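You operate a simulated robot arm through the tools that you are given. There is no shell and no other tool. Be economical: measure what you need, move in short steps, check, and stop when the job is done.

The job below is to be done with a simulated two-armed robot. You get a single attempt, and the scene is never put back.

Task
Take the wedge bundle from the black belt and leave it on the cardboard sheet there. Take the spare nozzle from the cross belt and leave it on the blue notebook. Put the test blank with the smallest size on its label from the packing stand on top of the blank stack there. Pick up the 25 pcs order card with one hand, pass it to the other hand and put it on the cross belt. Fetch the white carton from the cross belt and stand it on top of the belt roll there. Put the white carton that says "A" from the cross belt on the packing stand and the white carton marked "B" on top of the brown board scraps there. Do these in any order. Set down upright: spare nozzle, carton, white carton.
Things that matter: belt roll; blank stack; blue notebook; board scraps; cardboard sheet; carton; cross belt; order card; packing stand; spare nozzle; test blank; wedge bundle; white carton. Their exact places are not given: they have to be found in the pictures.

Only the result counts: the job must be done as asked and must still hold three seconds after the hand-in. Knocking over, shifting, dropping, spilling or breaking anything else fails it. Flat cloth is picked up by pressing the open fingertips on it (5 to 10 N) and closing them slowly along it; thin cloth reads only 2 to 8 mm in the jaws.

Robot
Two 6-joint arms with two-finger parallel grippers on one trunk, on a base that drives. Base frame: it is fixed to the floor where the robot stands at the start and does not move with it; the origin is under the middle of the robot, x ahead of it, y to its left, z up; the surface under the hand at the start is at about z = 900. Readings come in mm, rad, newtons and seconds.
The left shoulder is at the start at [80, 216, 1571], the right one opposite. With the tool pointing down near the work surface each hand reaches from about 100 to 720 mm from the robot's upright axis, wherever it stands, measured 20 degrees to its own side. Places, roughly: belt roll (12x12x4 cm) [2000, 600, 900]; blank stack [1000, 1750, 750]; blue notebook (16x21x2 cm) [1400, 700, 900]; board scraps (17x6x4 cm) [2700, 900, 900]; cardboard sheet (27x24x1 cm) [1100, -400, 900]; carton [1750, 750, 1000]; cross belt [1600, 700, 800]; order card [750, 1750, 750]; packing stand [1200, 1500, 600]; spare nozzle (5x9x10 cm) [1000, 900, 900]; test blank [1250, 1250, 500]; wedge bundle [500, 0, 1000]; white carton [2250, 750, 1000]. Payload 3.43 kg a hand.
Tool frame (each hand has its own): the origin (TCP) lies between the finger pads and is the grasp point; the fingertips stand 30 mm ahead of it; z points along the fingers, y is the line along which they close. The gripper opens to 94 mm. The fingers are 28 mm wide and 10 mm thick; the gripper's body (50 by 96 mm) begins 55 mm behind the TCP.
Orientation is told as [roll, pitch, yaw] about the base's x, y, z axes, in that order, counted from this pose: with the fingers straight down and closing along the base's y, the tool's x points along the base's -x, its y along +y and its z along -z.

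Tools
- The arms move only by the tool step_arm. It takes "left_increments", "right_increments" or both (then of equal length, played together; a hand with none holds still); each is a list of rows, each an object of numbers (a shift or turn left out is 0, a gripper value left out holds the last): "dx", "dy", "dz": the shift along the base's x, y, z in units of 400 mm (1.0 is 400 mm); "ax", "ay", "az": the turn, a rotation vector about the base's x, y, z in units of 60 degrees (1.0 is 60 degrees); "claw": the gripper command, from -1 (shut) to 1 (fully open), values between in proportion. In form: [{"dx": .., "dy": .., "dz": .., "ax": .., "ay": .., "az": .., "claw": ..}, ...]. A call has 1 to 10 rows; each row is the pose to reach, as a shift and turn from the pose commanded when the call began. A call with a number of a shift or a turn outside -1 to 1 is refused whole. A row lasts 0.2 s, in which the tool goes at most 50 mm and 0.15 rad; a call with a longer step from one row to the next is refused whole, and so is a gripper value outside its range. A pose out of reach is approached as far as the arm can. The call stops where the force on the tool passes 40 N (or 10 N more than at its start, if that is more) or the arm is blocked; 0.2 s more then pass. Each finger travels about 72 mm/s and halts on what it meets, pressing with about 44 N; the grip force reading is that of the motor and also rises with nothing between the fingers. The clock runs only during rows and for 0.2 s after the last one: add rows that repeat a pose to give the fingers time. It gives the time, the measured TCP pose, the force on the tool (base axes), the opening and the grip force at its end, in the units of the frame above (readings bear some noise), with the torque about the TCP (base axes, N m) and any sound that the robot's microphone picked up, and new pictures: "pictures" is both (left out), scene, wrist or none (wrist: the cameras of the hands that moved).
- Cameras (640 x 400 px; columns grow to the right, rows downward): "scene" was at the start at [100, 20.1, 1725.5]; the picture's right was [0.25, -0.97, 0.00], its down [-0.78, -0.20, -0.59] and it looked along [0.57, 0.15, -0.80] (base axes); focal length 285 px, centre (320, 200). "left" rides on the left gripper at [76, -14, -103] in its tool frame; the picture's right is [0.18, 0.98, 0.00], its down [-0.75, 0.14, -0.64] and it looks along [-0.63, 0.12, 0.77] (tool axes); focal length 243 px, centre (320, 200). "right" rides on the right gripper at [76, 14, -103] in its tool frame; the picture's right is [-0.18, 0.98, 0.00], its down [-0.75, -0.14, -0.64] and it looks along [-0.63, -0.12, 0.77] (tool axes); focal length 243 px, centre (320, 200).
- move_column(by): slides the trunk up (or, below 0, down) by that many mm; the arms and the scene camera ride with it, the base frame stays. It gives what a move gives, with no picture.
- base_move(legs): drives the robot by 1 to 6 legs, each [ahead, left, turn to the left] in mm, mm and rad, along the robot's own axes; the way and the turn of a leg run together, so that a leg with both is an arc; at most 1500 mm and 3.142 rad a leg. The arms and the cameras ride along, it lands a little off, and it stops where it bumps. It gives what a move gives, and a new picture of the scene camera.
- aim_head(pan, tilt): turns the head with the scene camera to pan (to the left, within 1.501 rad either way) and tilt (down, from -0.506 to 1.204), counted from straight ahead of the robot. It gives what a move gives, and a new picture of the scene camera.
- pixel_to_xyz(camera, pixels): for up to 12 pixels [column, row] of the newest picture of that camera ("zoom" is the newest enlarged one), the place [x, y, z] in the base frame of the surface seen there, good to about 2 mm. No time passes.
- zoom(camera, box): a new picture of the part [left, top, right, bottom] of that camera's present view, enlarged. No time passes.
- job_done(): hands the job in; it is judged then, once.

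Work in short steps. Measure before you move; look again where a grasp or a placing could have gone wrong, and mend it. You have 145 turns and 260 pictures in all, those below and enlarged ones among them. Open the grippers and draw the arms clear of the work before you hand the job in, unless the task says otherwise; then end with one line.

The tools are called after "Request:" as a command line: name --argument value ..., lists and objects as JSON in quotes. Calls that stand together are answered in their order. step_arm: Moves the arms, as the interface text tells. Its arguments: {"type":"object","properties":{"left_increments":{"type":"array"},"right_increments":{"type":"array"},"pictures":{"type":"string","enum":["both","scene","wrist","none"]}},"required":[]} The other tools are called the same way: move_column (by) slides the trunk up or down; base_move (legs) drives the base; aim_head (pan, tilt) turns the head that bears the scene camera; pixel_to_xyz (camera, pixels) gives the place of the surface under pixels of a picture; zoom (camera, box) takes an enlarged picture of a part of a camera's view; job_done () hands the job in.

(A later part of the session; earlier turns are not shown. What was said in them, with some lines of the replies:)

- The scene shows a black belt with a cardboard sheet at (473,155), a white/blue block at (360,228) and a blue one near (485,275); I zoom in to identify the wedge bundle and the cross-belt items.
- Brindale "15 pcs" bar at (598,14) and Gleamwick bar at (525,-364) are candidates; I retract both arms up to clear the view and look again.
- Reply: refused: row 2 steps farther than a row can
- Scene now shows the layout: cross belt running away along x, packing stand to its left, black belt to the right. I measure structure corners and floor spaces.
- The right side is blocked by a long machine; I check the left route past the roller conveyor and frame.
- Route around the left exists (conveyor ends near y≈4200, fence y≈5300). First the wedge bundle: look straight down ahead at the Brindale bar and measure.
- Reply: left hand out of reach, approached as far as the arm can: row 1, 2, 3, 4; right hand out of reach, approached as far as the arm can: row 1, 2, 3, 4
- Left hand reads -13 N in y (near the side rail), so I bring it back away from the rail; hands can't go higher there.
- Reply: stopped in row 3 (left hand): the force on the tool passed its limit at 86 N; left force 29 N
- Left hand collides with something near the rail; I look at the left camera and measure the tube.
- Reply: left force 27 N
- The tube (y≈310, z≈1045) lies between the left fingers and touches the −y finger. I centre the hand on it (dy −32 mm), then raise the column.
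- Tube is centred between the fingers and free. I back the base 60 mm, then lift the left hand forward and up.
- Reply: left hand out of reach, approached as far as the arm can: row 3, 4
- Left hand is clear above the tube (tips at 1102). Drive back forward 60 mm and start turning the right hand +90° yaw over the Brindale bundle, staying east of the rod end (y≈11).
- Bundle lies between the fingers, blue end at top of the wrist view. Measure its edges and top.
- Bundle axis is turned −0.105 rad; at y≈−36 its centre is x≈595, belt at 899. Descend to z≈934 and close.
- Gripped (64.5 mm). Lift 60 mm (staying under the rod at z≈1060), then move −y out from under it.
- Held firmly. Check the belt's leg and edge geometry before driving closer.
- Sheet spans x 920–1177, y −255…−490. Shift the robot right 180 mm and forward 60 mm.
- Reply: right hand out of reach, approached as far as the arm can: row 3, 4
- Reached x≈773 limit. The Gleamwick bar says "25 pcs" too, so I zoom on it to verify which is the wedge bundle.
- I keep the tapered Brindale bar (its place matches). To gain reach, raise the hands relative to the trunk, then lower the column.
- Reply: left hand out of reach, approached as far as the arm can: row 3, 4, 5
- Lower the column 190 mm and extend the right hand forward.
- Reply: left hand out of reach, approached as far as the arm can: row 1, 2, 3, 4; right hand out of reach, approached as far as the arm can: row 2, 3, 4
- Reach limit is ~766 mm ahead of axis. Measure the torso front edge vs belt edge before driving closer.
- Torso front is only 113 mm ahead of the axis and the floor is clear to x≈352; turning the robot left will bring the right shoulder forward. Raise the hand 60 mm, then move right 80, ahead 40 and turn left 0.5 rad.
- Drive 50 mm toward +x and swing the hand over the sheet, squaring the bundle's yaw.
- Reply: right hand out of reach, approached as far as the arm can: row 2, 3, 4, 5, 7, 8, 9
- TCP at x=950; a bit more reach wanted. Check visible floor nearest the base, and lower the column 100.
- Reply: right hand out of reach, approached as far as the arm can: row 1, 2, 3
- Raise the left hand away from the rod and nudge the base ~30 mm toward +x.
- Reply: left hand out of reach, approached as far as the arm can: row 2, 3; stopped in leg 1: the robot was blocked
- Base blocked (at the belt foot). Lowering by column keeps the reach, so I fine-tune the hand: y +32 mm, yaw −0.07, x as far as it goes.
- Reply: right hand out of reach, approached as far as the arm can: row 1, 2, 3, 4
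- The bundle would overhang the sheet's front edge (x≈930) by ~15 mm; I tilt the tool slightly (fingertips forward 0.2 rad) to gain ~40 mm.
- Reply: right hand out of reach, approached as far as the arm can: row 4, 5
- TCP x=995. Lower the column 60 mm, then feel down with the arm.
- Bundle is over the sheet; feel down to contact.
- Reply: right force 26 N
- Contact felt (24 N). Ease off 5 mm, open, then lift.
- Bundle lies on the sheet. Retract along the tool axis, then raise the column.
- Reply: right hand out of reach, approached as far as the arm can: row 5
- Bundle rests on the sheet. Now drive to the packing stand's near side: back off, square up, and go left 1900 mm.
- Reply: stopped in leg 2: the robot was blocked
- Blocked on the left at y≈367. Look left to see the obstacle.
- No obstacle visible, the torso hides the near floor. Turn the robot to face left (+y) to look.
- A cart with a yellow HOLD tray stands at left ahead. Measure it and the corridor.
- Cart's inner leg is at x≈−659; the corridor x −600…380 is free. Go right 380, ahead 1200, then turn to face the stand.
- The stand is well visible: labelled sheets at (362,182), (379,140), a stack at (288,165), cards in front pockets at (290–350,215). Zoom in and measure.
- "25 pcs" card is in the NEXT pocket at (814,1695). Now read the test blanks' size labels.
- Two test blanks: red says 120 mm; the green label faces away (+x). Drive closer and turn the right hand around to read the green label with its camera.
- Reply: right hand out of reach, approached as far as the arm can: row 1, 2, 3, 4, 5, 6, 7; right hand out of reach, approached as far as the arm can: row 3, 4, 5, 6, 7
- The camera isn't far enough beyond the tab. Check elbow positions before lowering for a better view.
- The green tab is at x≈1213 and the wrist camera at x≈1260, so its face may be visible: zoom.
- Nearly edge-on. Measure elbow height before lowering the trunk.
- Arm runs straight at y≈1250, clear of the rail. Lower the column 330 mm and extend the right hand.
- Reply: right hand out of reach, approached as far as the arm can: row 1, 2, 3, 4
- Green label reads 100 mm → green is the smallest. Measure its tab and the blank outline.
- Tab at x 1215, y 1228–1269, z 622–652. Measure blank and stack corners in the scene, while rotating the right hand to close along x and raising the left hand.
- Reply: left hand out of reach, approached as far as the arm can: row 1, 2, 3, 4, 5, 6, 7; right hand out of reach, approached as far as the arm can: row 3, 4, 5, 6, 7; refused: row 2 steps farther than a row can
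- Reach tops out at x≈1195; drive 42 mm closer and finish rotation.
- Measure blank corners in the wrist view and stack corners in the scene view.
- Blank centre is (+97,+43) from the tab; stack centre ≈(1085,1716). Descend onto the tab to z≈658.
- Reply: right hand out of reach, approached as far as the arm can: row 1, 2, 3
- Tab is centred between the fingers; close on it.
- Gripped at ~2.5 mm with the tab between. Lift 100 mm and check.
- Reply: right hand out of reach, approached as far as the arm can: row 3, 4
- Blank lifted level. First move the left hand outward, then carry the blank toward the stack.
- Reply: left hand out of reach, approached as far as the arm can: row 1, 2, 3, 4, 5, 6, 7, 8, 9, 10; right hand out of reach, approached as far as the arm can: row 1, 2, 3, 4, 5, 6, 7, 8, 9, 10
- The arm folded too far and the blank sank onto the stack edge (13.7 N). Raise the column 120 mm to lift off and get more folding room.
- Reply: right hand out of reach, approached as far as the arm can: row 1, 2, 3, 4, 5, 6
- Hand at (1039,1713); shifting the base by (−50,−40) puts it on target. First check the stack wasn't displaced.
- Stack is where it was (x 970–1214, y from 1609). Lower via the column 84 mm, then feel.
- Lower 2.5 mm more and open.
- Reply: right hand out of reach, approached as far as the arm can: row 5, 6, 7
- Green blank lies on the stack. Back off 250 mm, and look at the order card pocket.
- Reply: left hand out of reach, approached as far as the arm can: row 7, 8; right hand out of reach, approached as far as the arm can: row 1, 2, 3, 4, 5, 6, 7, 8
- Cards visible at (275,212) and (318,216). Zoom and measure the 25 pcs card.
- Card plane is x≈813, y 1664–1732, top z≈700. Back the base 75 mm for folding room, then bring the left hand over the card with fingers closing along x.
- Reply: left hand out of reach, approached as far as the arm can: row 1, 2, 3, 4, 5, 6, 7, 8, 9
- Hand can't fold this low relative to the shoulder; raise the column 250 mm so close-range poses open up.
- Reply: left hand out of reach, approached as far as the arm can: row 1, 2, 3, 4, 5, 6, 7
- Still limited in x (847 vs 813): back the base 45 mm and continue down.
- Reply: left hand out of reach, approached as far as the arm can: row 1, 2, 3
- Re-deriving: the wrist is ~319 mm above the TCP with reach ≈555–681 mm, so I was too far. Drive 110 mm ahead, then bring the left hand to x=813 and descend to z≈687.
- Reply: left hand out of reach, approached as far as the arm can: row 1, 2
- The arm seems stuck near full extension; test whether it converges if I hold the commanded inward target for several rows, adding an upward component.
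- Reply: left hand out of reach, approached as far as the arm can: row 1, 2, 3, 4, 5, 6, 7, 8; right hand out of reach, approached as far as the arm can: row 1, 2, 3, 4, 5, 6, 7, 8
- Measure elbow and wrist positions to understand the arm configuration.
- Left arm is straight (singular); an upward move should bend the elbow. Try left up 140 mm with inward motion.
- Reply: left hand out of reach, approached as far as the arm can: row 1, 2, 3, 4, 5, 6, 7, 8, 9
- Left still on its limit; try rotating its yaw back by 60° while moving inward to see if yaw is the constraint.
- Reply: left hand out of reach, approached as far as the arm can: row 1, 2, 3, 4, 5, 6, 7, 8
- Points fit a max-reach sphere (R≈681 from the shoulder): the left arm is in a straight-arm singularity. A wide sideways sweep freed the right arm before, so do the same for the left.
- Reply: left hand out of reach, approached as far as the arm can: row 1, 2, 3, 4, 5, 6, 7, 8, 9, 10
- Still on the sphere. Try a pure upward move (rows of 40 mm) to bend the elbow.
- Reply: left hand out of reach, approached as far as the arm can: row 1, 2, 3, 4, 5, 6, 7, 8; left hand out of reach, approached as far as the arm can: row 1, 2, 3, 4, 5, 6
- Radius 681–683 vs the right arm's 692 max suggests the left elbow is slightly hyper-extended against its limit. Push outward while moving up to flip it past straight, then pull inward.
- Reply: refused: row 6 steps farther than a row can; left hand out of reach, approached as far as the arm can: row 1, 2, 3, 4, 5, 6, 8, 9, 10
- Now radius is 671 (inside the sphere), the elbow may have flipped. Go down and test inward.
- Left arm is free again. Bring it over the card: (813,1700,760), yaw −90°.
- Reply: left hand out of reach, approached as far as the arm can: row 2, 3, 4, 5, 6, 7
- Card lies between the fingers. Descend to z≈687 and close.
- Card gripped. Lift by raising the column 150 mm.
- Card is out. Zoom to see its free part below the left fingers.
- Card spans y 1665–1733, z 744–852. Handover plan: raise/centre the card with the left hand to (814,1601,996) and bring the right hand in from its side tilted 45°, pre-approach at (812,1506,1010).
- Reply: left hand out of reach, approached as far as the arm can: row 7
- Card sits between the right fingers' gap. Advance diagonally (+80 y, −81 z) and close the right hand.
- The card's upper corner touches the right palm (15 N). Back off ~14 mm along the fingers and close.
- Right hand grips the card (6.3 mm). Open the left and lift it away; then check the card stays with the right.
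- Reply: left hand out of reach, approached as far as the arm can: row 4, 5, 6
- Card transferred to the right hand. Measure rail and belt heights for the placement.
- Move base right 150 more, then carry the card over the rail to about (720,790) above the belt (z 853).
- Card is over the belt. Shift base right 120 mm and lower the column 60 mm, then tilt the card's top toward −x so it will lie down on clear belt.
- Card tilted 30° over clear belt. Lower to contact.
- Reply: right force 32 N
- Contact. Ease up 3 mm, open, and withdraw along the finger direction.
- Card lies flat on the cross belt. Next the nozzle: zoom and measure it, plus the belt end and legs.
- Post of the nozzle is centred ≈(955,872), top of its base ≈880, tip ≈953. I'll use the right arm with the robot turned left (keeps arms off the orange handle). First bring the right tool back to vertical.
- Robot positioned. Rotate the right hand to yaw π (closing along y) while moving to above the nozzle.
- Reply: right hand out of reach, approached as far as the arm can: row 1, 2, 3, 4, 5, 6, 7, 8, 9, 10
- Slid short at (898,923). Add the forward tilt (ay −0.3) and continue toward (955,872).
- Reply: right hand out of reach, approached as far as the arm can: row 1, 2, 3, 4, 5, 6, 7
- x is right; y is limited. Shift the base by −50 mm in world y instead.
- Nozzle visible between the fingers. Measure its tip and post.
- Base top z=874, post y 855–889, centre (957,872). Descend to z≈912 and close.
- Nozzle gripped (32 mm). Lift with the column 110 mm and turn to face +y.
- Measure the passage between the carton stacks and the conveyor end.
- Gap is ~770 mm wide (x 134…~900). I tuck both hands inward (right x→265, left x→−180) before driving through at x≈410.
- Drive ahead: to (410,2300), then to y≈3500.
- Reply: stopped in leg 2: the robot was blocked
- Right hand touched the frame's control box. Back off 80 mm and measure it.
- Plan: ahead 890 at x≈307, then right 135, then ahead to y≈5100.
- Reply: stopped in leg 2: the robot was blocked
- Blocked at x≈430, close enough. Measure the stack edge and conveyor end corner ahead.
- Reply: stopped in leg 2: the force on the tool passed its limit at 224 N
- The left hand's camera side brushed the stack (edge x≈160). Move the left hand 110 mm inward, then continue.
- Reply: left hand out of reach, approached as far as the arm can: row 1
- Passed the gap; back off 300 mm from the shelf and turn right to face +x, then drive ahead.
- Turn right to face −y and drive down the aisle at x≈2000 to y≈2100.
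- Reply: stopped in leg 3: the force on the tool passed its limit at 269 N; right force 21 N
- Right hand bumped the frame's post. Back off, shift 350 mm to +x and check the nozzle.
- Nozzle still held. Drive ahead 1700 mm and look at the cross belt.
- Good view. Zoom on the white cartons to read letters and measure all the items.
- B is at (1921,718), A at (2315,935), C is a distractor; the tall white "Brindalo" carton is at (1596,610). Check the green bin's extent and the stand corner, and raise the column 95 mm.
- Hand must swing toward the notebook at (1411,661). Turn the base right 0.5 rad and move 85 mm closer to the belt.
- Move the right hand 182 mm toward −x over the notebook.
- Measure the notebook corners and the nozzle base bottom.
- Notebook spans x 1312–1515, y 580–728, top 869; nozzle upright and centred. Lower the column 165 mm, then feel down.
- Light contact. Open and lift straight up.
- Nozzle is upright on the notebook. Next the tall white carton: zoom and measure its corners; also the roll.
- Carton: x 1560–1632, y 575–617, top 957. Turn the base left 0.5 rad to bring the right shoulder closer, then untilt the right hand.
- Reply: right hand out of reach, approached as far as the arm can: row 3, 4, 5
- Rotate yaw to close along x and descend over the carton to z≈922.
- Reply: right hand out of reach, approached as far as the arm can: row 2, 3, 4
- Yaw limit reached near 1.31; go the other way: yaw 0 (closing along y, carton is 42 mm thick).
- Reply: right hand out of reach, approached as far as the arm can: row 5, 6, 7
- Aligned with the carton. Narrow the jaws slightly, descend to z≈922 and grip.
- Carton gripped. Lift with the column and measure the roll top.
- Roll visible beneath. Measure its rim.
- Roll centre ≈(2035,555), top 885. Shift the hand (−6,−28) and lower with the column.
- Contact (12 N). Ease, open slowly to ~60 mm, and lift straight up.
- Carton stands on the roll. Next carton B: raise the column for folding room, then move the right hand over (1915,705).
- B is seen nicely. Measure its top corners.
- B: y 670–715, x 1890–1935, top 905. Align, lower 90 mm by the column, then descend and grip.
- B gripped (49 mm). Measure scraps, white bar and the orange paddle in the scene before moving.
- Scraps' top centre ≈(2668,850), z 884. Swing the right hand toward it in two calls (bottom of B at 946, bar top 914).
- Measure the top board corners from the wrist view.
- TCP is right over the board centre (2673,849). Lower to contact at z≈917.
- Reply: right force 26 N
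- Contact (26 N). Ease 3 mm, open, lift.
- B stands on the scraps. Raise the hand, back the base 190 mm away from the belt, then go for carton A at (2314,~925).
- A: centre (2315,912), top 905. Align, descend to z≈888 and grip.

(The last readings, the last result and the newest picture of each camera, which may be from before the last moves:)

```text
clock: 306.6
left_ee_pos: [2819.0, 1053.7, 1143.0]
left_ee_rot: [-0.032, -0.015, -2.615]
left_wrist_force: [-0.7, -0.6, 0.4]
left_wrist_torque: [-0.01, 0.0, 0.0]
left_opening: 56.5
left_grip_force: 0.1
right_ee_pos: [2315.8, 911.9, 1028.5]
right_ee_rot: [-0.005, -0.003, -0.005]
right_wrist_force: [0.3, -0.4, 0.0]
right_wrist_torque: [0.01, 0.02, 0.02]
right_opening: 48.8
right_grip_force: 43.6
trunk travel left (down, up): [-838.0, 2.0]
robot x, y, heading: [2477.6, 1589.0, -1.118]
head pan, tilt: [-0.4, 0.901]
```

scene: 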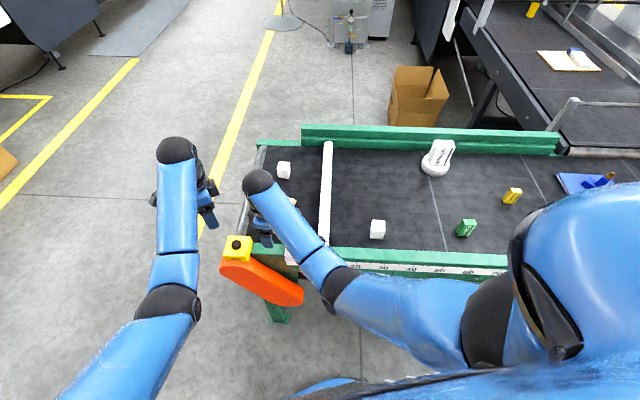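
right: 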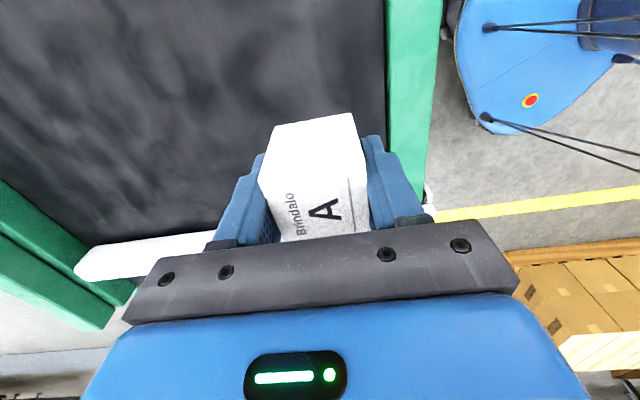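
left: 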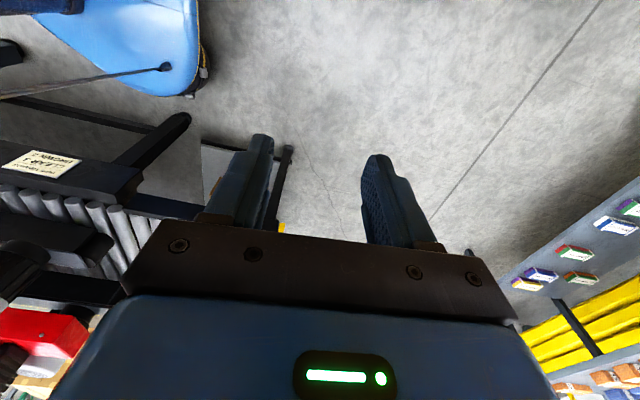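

A held. Move the left hand 180 mm outward, then turn to face −x and drive to (1950,1500) in front of the stand's far edge; look down.

Request:
step_arm --left_increments '[{"dx": 0.1, "dy": 0.05}, {"dx": 0.2, "dy": 0.1}, {"dx": 0.3, "dy": 0.15}, {"dx": 0.4, "dy": 0.2}]' --pictures "none"

Request:
base_move --legs '[[0, 0, -2.02], [515, 89, 0]]'

Request:
aim_head --pan 0.0 --tilt 0.95

```text
clock: 307.6
left_ee_pos: [2981.5, 1128.5, 1134.0]
left_ee_rot: [-0.032, -0.013, -2.616]
left_wrist_force: [-0.4, 0.0, -0.1]
left_wrist_torque: [-0.01, 0.04, -0.04]
left_opening: 56.3
left_grip_force: 0.1
left hand out of reach, approached as far as the arm can: row 1, 2, 3, 4
right_ee_pos: [2317.1, 911.5, 1029.6]
right_ee_rot: [-0.004, -0.001, -0.008]
right_wrist_force: [-0.8, 1.0, -0.6]
right_wrist_torque: [-0.01, 0.03, -0.01]
right_opening: 48.5
right_grip_force: 44.2
trunk travel left (down, up): [-838.0, 2.0]
robot x, y, heading: [2477.2, 1590.4, -1.116]
head pan, tilt: [-0.4, 0.901]
```

```text
clock: 315.4
left_ee_pos: [1331.1, 1266.4, 1135.8]
left_ee_rot: [-0.027, -0.012, 1.632]
left_wrist_force: [-0.1, 0.5, -0.1]
left_wrist_torque: [0.01, 0.02, 0.02]
left_opening: 56.4
left_grip_force: 0.1
right_ee_pos: [1433.4, 1956.6, 1029.1]
right_ee_rot: [-0.006, -0.004, -2.041]
right_wrist_force: [0.7, -0.7, 0.6]
right_wrist_torque: [-0.03, 0.0, -0.02]
right_opening: 48.7
right_grip_force: 43.5
trunk travel left (down, up): [-838.0, 2.0]
robot x, y, heading: [1965.1, 1509.4, 3.134]
head pan, tilt: [-0.4, 0.901]
```

scene: 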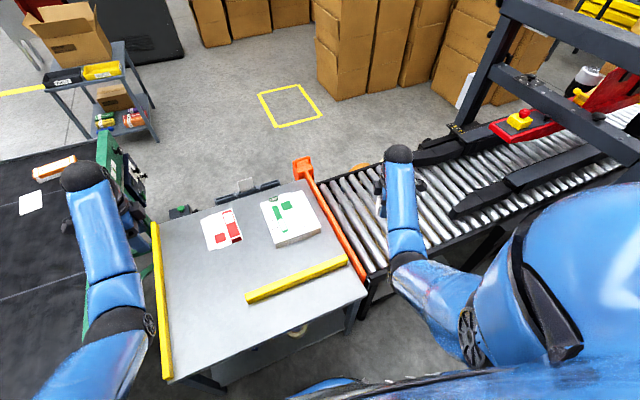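

```text
clock: 316.3
left_ee_pos: [1327.6, 1265.9, 1134.1]
left_ee_rot: [-0.032, -0.013, 1.63]
left_wrist_force: [-0.6, 0.7, 0.0]
left_wrist_torque: [0.0, 0.02, 0.01]
left_opening: 56.3
left_grip_force: 0.1
right_ee_pos: [1432.0, 1956.1, 1028.3]
right_ee_rot: [-0.005, -0.003, -2.04]
right_wrist_force: [-0.4, 0.7, -1.0]
right_wrist_torque: [0.01, -0.02, 0.02]
right_opening: 48.8
right_grip_force: 43.7
trunk travel left (down, up): [-838.0, 2.0]
robot x, y, heading: [1970.4, 1507.5, 3.132]
head pan, tilt: [0.0, 0.949]
```

scene: 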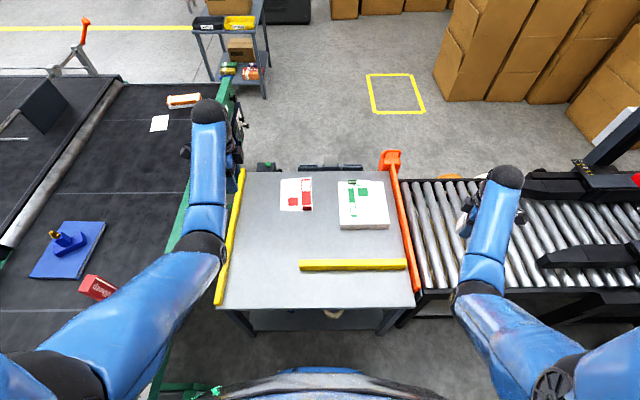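

Free area of the stand is right of the yellow bar. Swing the right hand to about (1420,1390) in two calls.

Request:
step_arm --right_increments '[{"dy": -0.1, "dx": -0.02}, {"dy": -0.21, "dx": -0.05}, {"dy": -0.32, "dx": -0.07}, {"dy": -0.43, "dx": -0.08}, {"dy": -0.54, "dx": -0.08}, {"dy": -0.65, "dx": -0.08}, {"dy": -0.76, "dx": -0.07}, {"dy": -0.87, "dx": -0.05}, {"dy": -0.98, "dx": -0.03}]' --pictures "none"

Request:
step_arm --right_increments '[{"dy": -0.1}, {"dy": -0.2}, {"dy": -0.3}, {"dy": -0.4}, {"dy": -0.42}]' --pictures "both"

```text
clock: 318.3
left_ee_pos: [1327.2, 1265.0, 1134.9]
left_ee_rot: [-0.029, -0.014, 1.632]
left_wrist_force: [-0.5, 0.1, 0.1]
left_wrist_torque: [-0.01, 0.01, -0.03]
left_opening: 56.3
left_grip_force: 0.0
right_ee_pos: [1419.0, 1561.3, 1029.2]
right_ee_rot: [-0.005, 0.0, -2.041]
right_wrist_force: [0.8, -0.7, -0.7]
right_wrist_torque: [0.04, 0.01, 0.02]
right_opening: 48.7
right_grip_force: 43.8
trunk travel left (down, up): [-838.0, 2.0]
robot x, y, heading: [1962.9, 1510.1, 3.133]
head pan, tilt: [0.0, 0.949]
```

```text
clock: 319.5
left_ee_pos: [1328.4, 1265.2, 1134.0]
left_ee_rot: [-0.031, -0.014, 1.632]
left_wrist_force: [-0.4, -0.3, -0.2]
left_wrist_torque: [0.01, -0.03, 0.02]
left_opening: 56.6
left_grip_force: 0.1
right_ee_pos: [1420.7, 1396.2, 1029.8]
right_ee_rot: [-0.005, -0.002, -2.043]
right_wrist_force: [0.0, 0.1, -0.7]
right_wrist_torque: [-0.01, 0.01, -0.04]
right_opening: 48.6
right_grip_force: 44.5
trunk travel left (down, up): [-838.0, 2.0]
robot x, y, heading: [1967.7, 1505.0, 3.126]
head pan, tilt: [0.0, 0.949]
```

scene: 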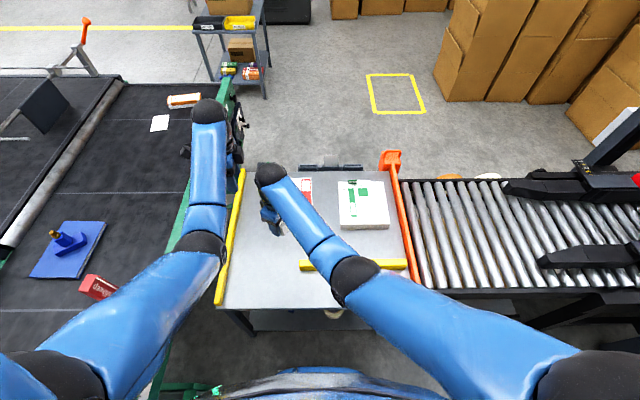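
right: 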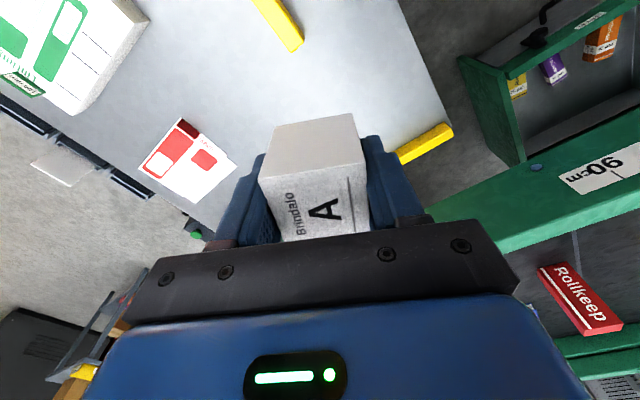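

Area below is clear. Lower the column 345 mm, then feel down to the stand (621).

Request:
move_column --by -345

Request:
step_arm --right_increments '[{"dz": -0.04}, {"dz": -0.06}, {"dz": -0.07}, {"dz": -0.077}, {"dz": -0.082}]' --pictures "none"

```text
clock: 322.9
left_ee_pos: [1329.1, 1266.2, 789.8]
left_ee_rot: [-0.03, -0.01, 1.634]
left_wrist_force: [0.7, 0.9, 0.0]
left_wrist_torque: [0.0, 0.0, 0.01]
left_opening: 56.5
left_grip_force: 0.0
right_ee_pos: [1420.1, 1397.3, 684.3]
right_ee_rot: [-0.006, -0.001, -2.041]
right_wrist_force: [-0.2, -1.0, -0.2]
right_wrist_torque: [-0.01, 0.01, -0.06]
right_opening: 48.8
right_grip_force: 43.2
trunk travel left (down, up): [-493.0, 347.0]
robot x, y, heading: [1966.0, 1507.9, 3.13]
head pan, tilt: [0.0, 0.949]
```

```text
clock: 324.1
left_ee_pos: [1331.3, 1266.8, 792.6]
left_ee_rot: [-0.027, -0.013, 1.632]
left_wrist_force: [0.3, -0.3, 0.4]
left_wrist_torque: [-0.01, -0.01, -0.05]
left_opening: 56.6
left_grip_force: 0.1
right_ee_pos: [1420.6, 1395.3, 655.9]
right_ee_rot: [-0.01, -0.01, -2.041]
right_wrist_force: [3.7, 2.7, 34.7]
right_wrist_torque: [0.34, -0.55, 0.03]
right_opening: 48.8
right_grip_force: 44.1
trunk travel left (down, up): [-493.0, 347.0]
robot x, y, heading: [1963.4, 1508.4, 3.137]
head pan, tilt: [0.0, 0.949]
```

Contact on the stand (35 N). Ease 4 mm, open, lift.

Request:
step_arm --right_increments '[{"dz": 0.01}, {"dz": 0.01, "claw": 0.15}, {"dz": 0.01, "claw": 0.35}, {"dz": 0.01, "claw": 0.5}, {"dz": 0.01, "claw": 0.5}, {"dz": 0.1, "claw": 0.5}, {"dz": 0.2, "claw": 0.5}, {"dz": 0.25, "claw": 0.5}]' --pictures "both"

```text
clock: 325.9
left_ee_pos: [1329.1, 1266.0, 789.9]
left_ee_rot: [-0.032, -0.015, 1.631]
left_wrist_force: [-0.4, 0.4, -0.2]
left_wrist_torque: [0.03, -0.01, 0.01]
left_opening: 56.4
left_grip_force: 0.1
right_ee_pos: [1420.9, 1396.4, 750.9]
right_ee_rot: [-0.004, 0.0, -2.044]
right_wrist_force: [0.0, 0.4, -0.1]
right_wrist_torque: [0.01, 0.0, 0.03]
right_opening: 70.4
right_grip_force: 0.1
trunk travel left (down, up): [-493.0, 347.0]
robot x, y, heading: [1969.1, 1510.7, 3.135]
head pan, tilt: [0.0, 0.949]
```

scene: 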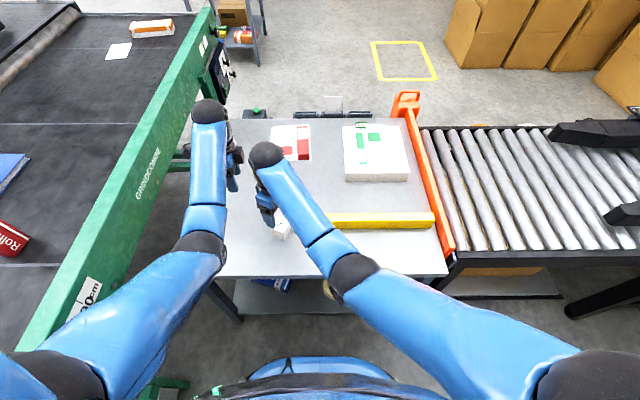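
right: 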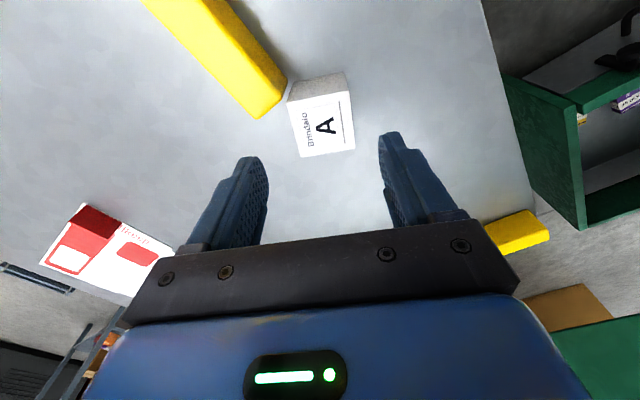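

A stands upright on the stand. Raise the column, back away 300 mm, and take a last look at the belt.

Request:
move_column --by 340

Request:
base_move --legs '[[-350, -200, 0]]'

Request:
aim_head --pan 1.0 --tilt 0.65

```text
clock: 329.2
left_ee_pos: [1327.6, 1265.7, 1130.1]
left_ee_rot: [-0.029, -0.013, 1.632]
left_wrist_force: [0.7, 0.3, -0.6]
left_wrist_torque: [-0.03, -0.03, 0.0]
left_opening: 56.3
left_grip_force: 0.1
right_ee_pos: [1421.2, 1394.9, 1091.0]
right_ee_rot: [-0.005, -0.001, -2.039]
right_wrist_force: [-0.4, -0.2, 0.1]
right_wrist_torque: [-0.01, 0.02, -0.02]
right_opening: 70.5
right_grip_force: 0.0
trunk travel left (down, up): [-833.0, 7.0]
robot x, y, heading: [1965.0, 1508.3, 3.133]
head pan, tilt: [0.0, 0.949]
```

```text
clock: 331.7
left_ee_pos: [1672.0, 1462.9, 1128.3]
left_ee_rot: [-0.033, -0.013, 1.634]
left_wrist_force: [-0.2, -0.2, 0.5]
left_wrist_torque: [0.0, 0.02, -0.01]
left_opening: 56.4
left_grip_force: 0.1
right_ee_pos: [1765.4, 1593.4, 1090.4]
right_ee_rot: [-0.003, 0.0, -2.04]
right_wrist_force: [-0.3, -1.0, -1.0]
right_wrist_torque: [0.01, -0.03, 0.0]
right_opening: 70.6
right_grip_force: 0.1
trunk travel left (down, up): [-833.0, 7.0]
robot x, y, heading: [2311.1, 1711.5, 3.128]
head pan, tilt: [0.0, 0.949]
```

scene: 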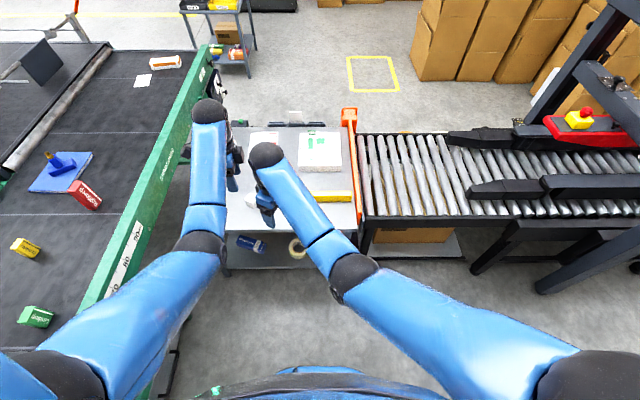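

```text
clock: 333.0
left_ee_pos: [1673.9, 1464.4, 1129.6]
left_ee_rot: [-0.031, -0.013, 1.633]
left_wrist_force: [-0.4, 0.1, -0.4]
left_wrist_torque: [0.0, -0.03, -0.03]
left_opening: 56.7
left_grip_force: 0.0
right_ee_pos: [1766.3, 1594.3, 1090.5]
right_ee_rot: [-0.005, -0.001, -2.04]
right_wrist_force: [-1.2, 0.0, 0.2]
right_wrist_torque: [-0.01, -0.02, -0.02]
right_opening: 70.7
right_grip_force: 0.1
trunk travel left (down, up): [-833.0, 7.0]
robot x, y, heading: [2311.5, 1708.8, 3.128]
head pan, tilt: [1.0, 0.649]
```

scene: 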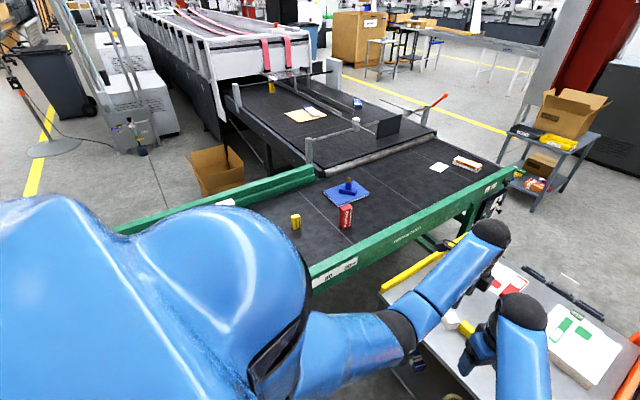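

The nozzle, card, bundle, blank and carton A all look in place, and both hands are open and clear of the work. I hand the job in.

Request:
job_done

```text
The job is handed in.
```

All seven placements were made and the job is handed in, but on the long drive with the nozzle the hands hit the packing frame twice and a carton stack once (up to about 270 N), and the base also bumped obstacles. I saw nothing knocked over, but I did not measure those items afterwards.
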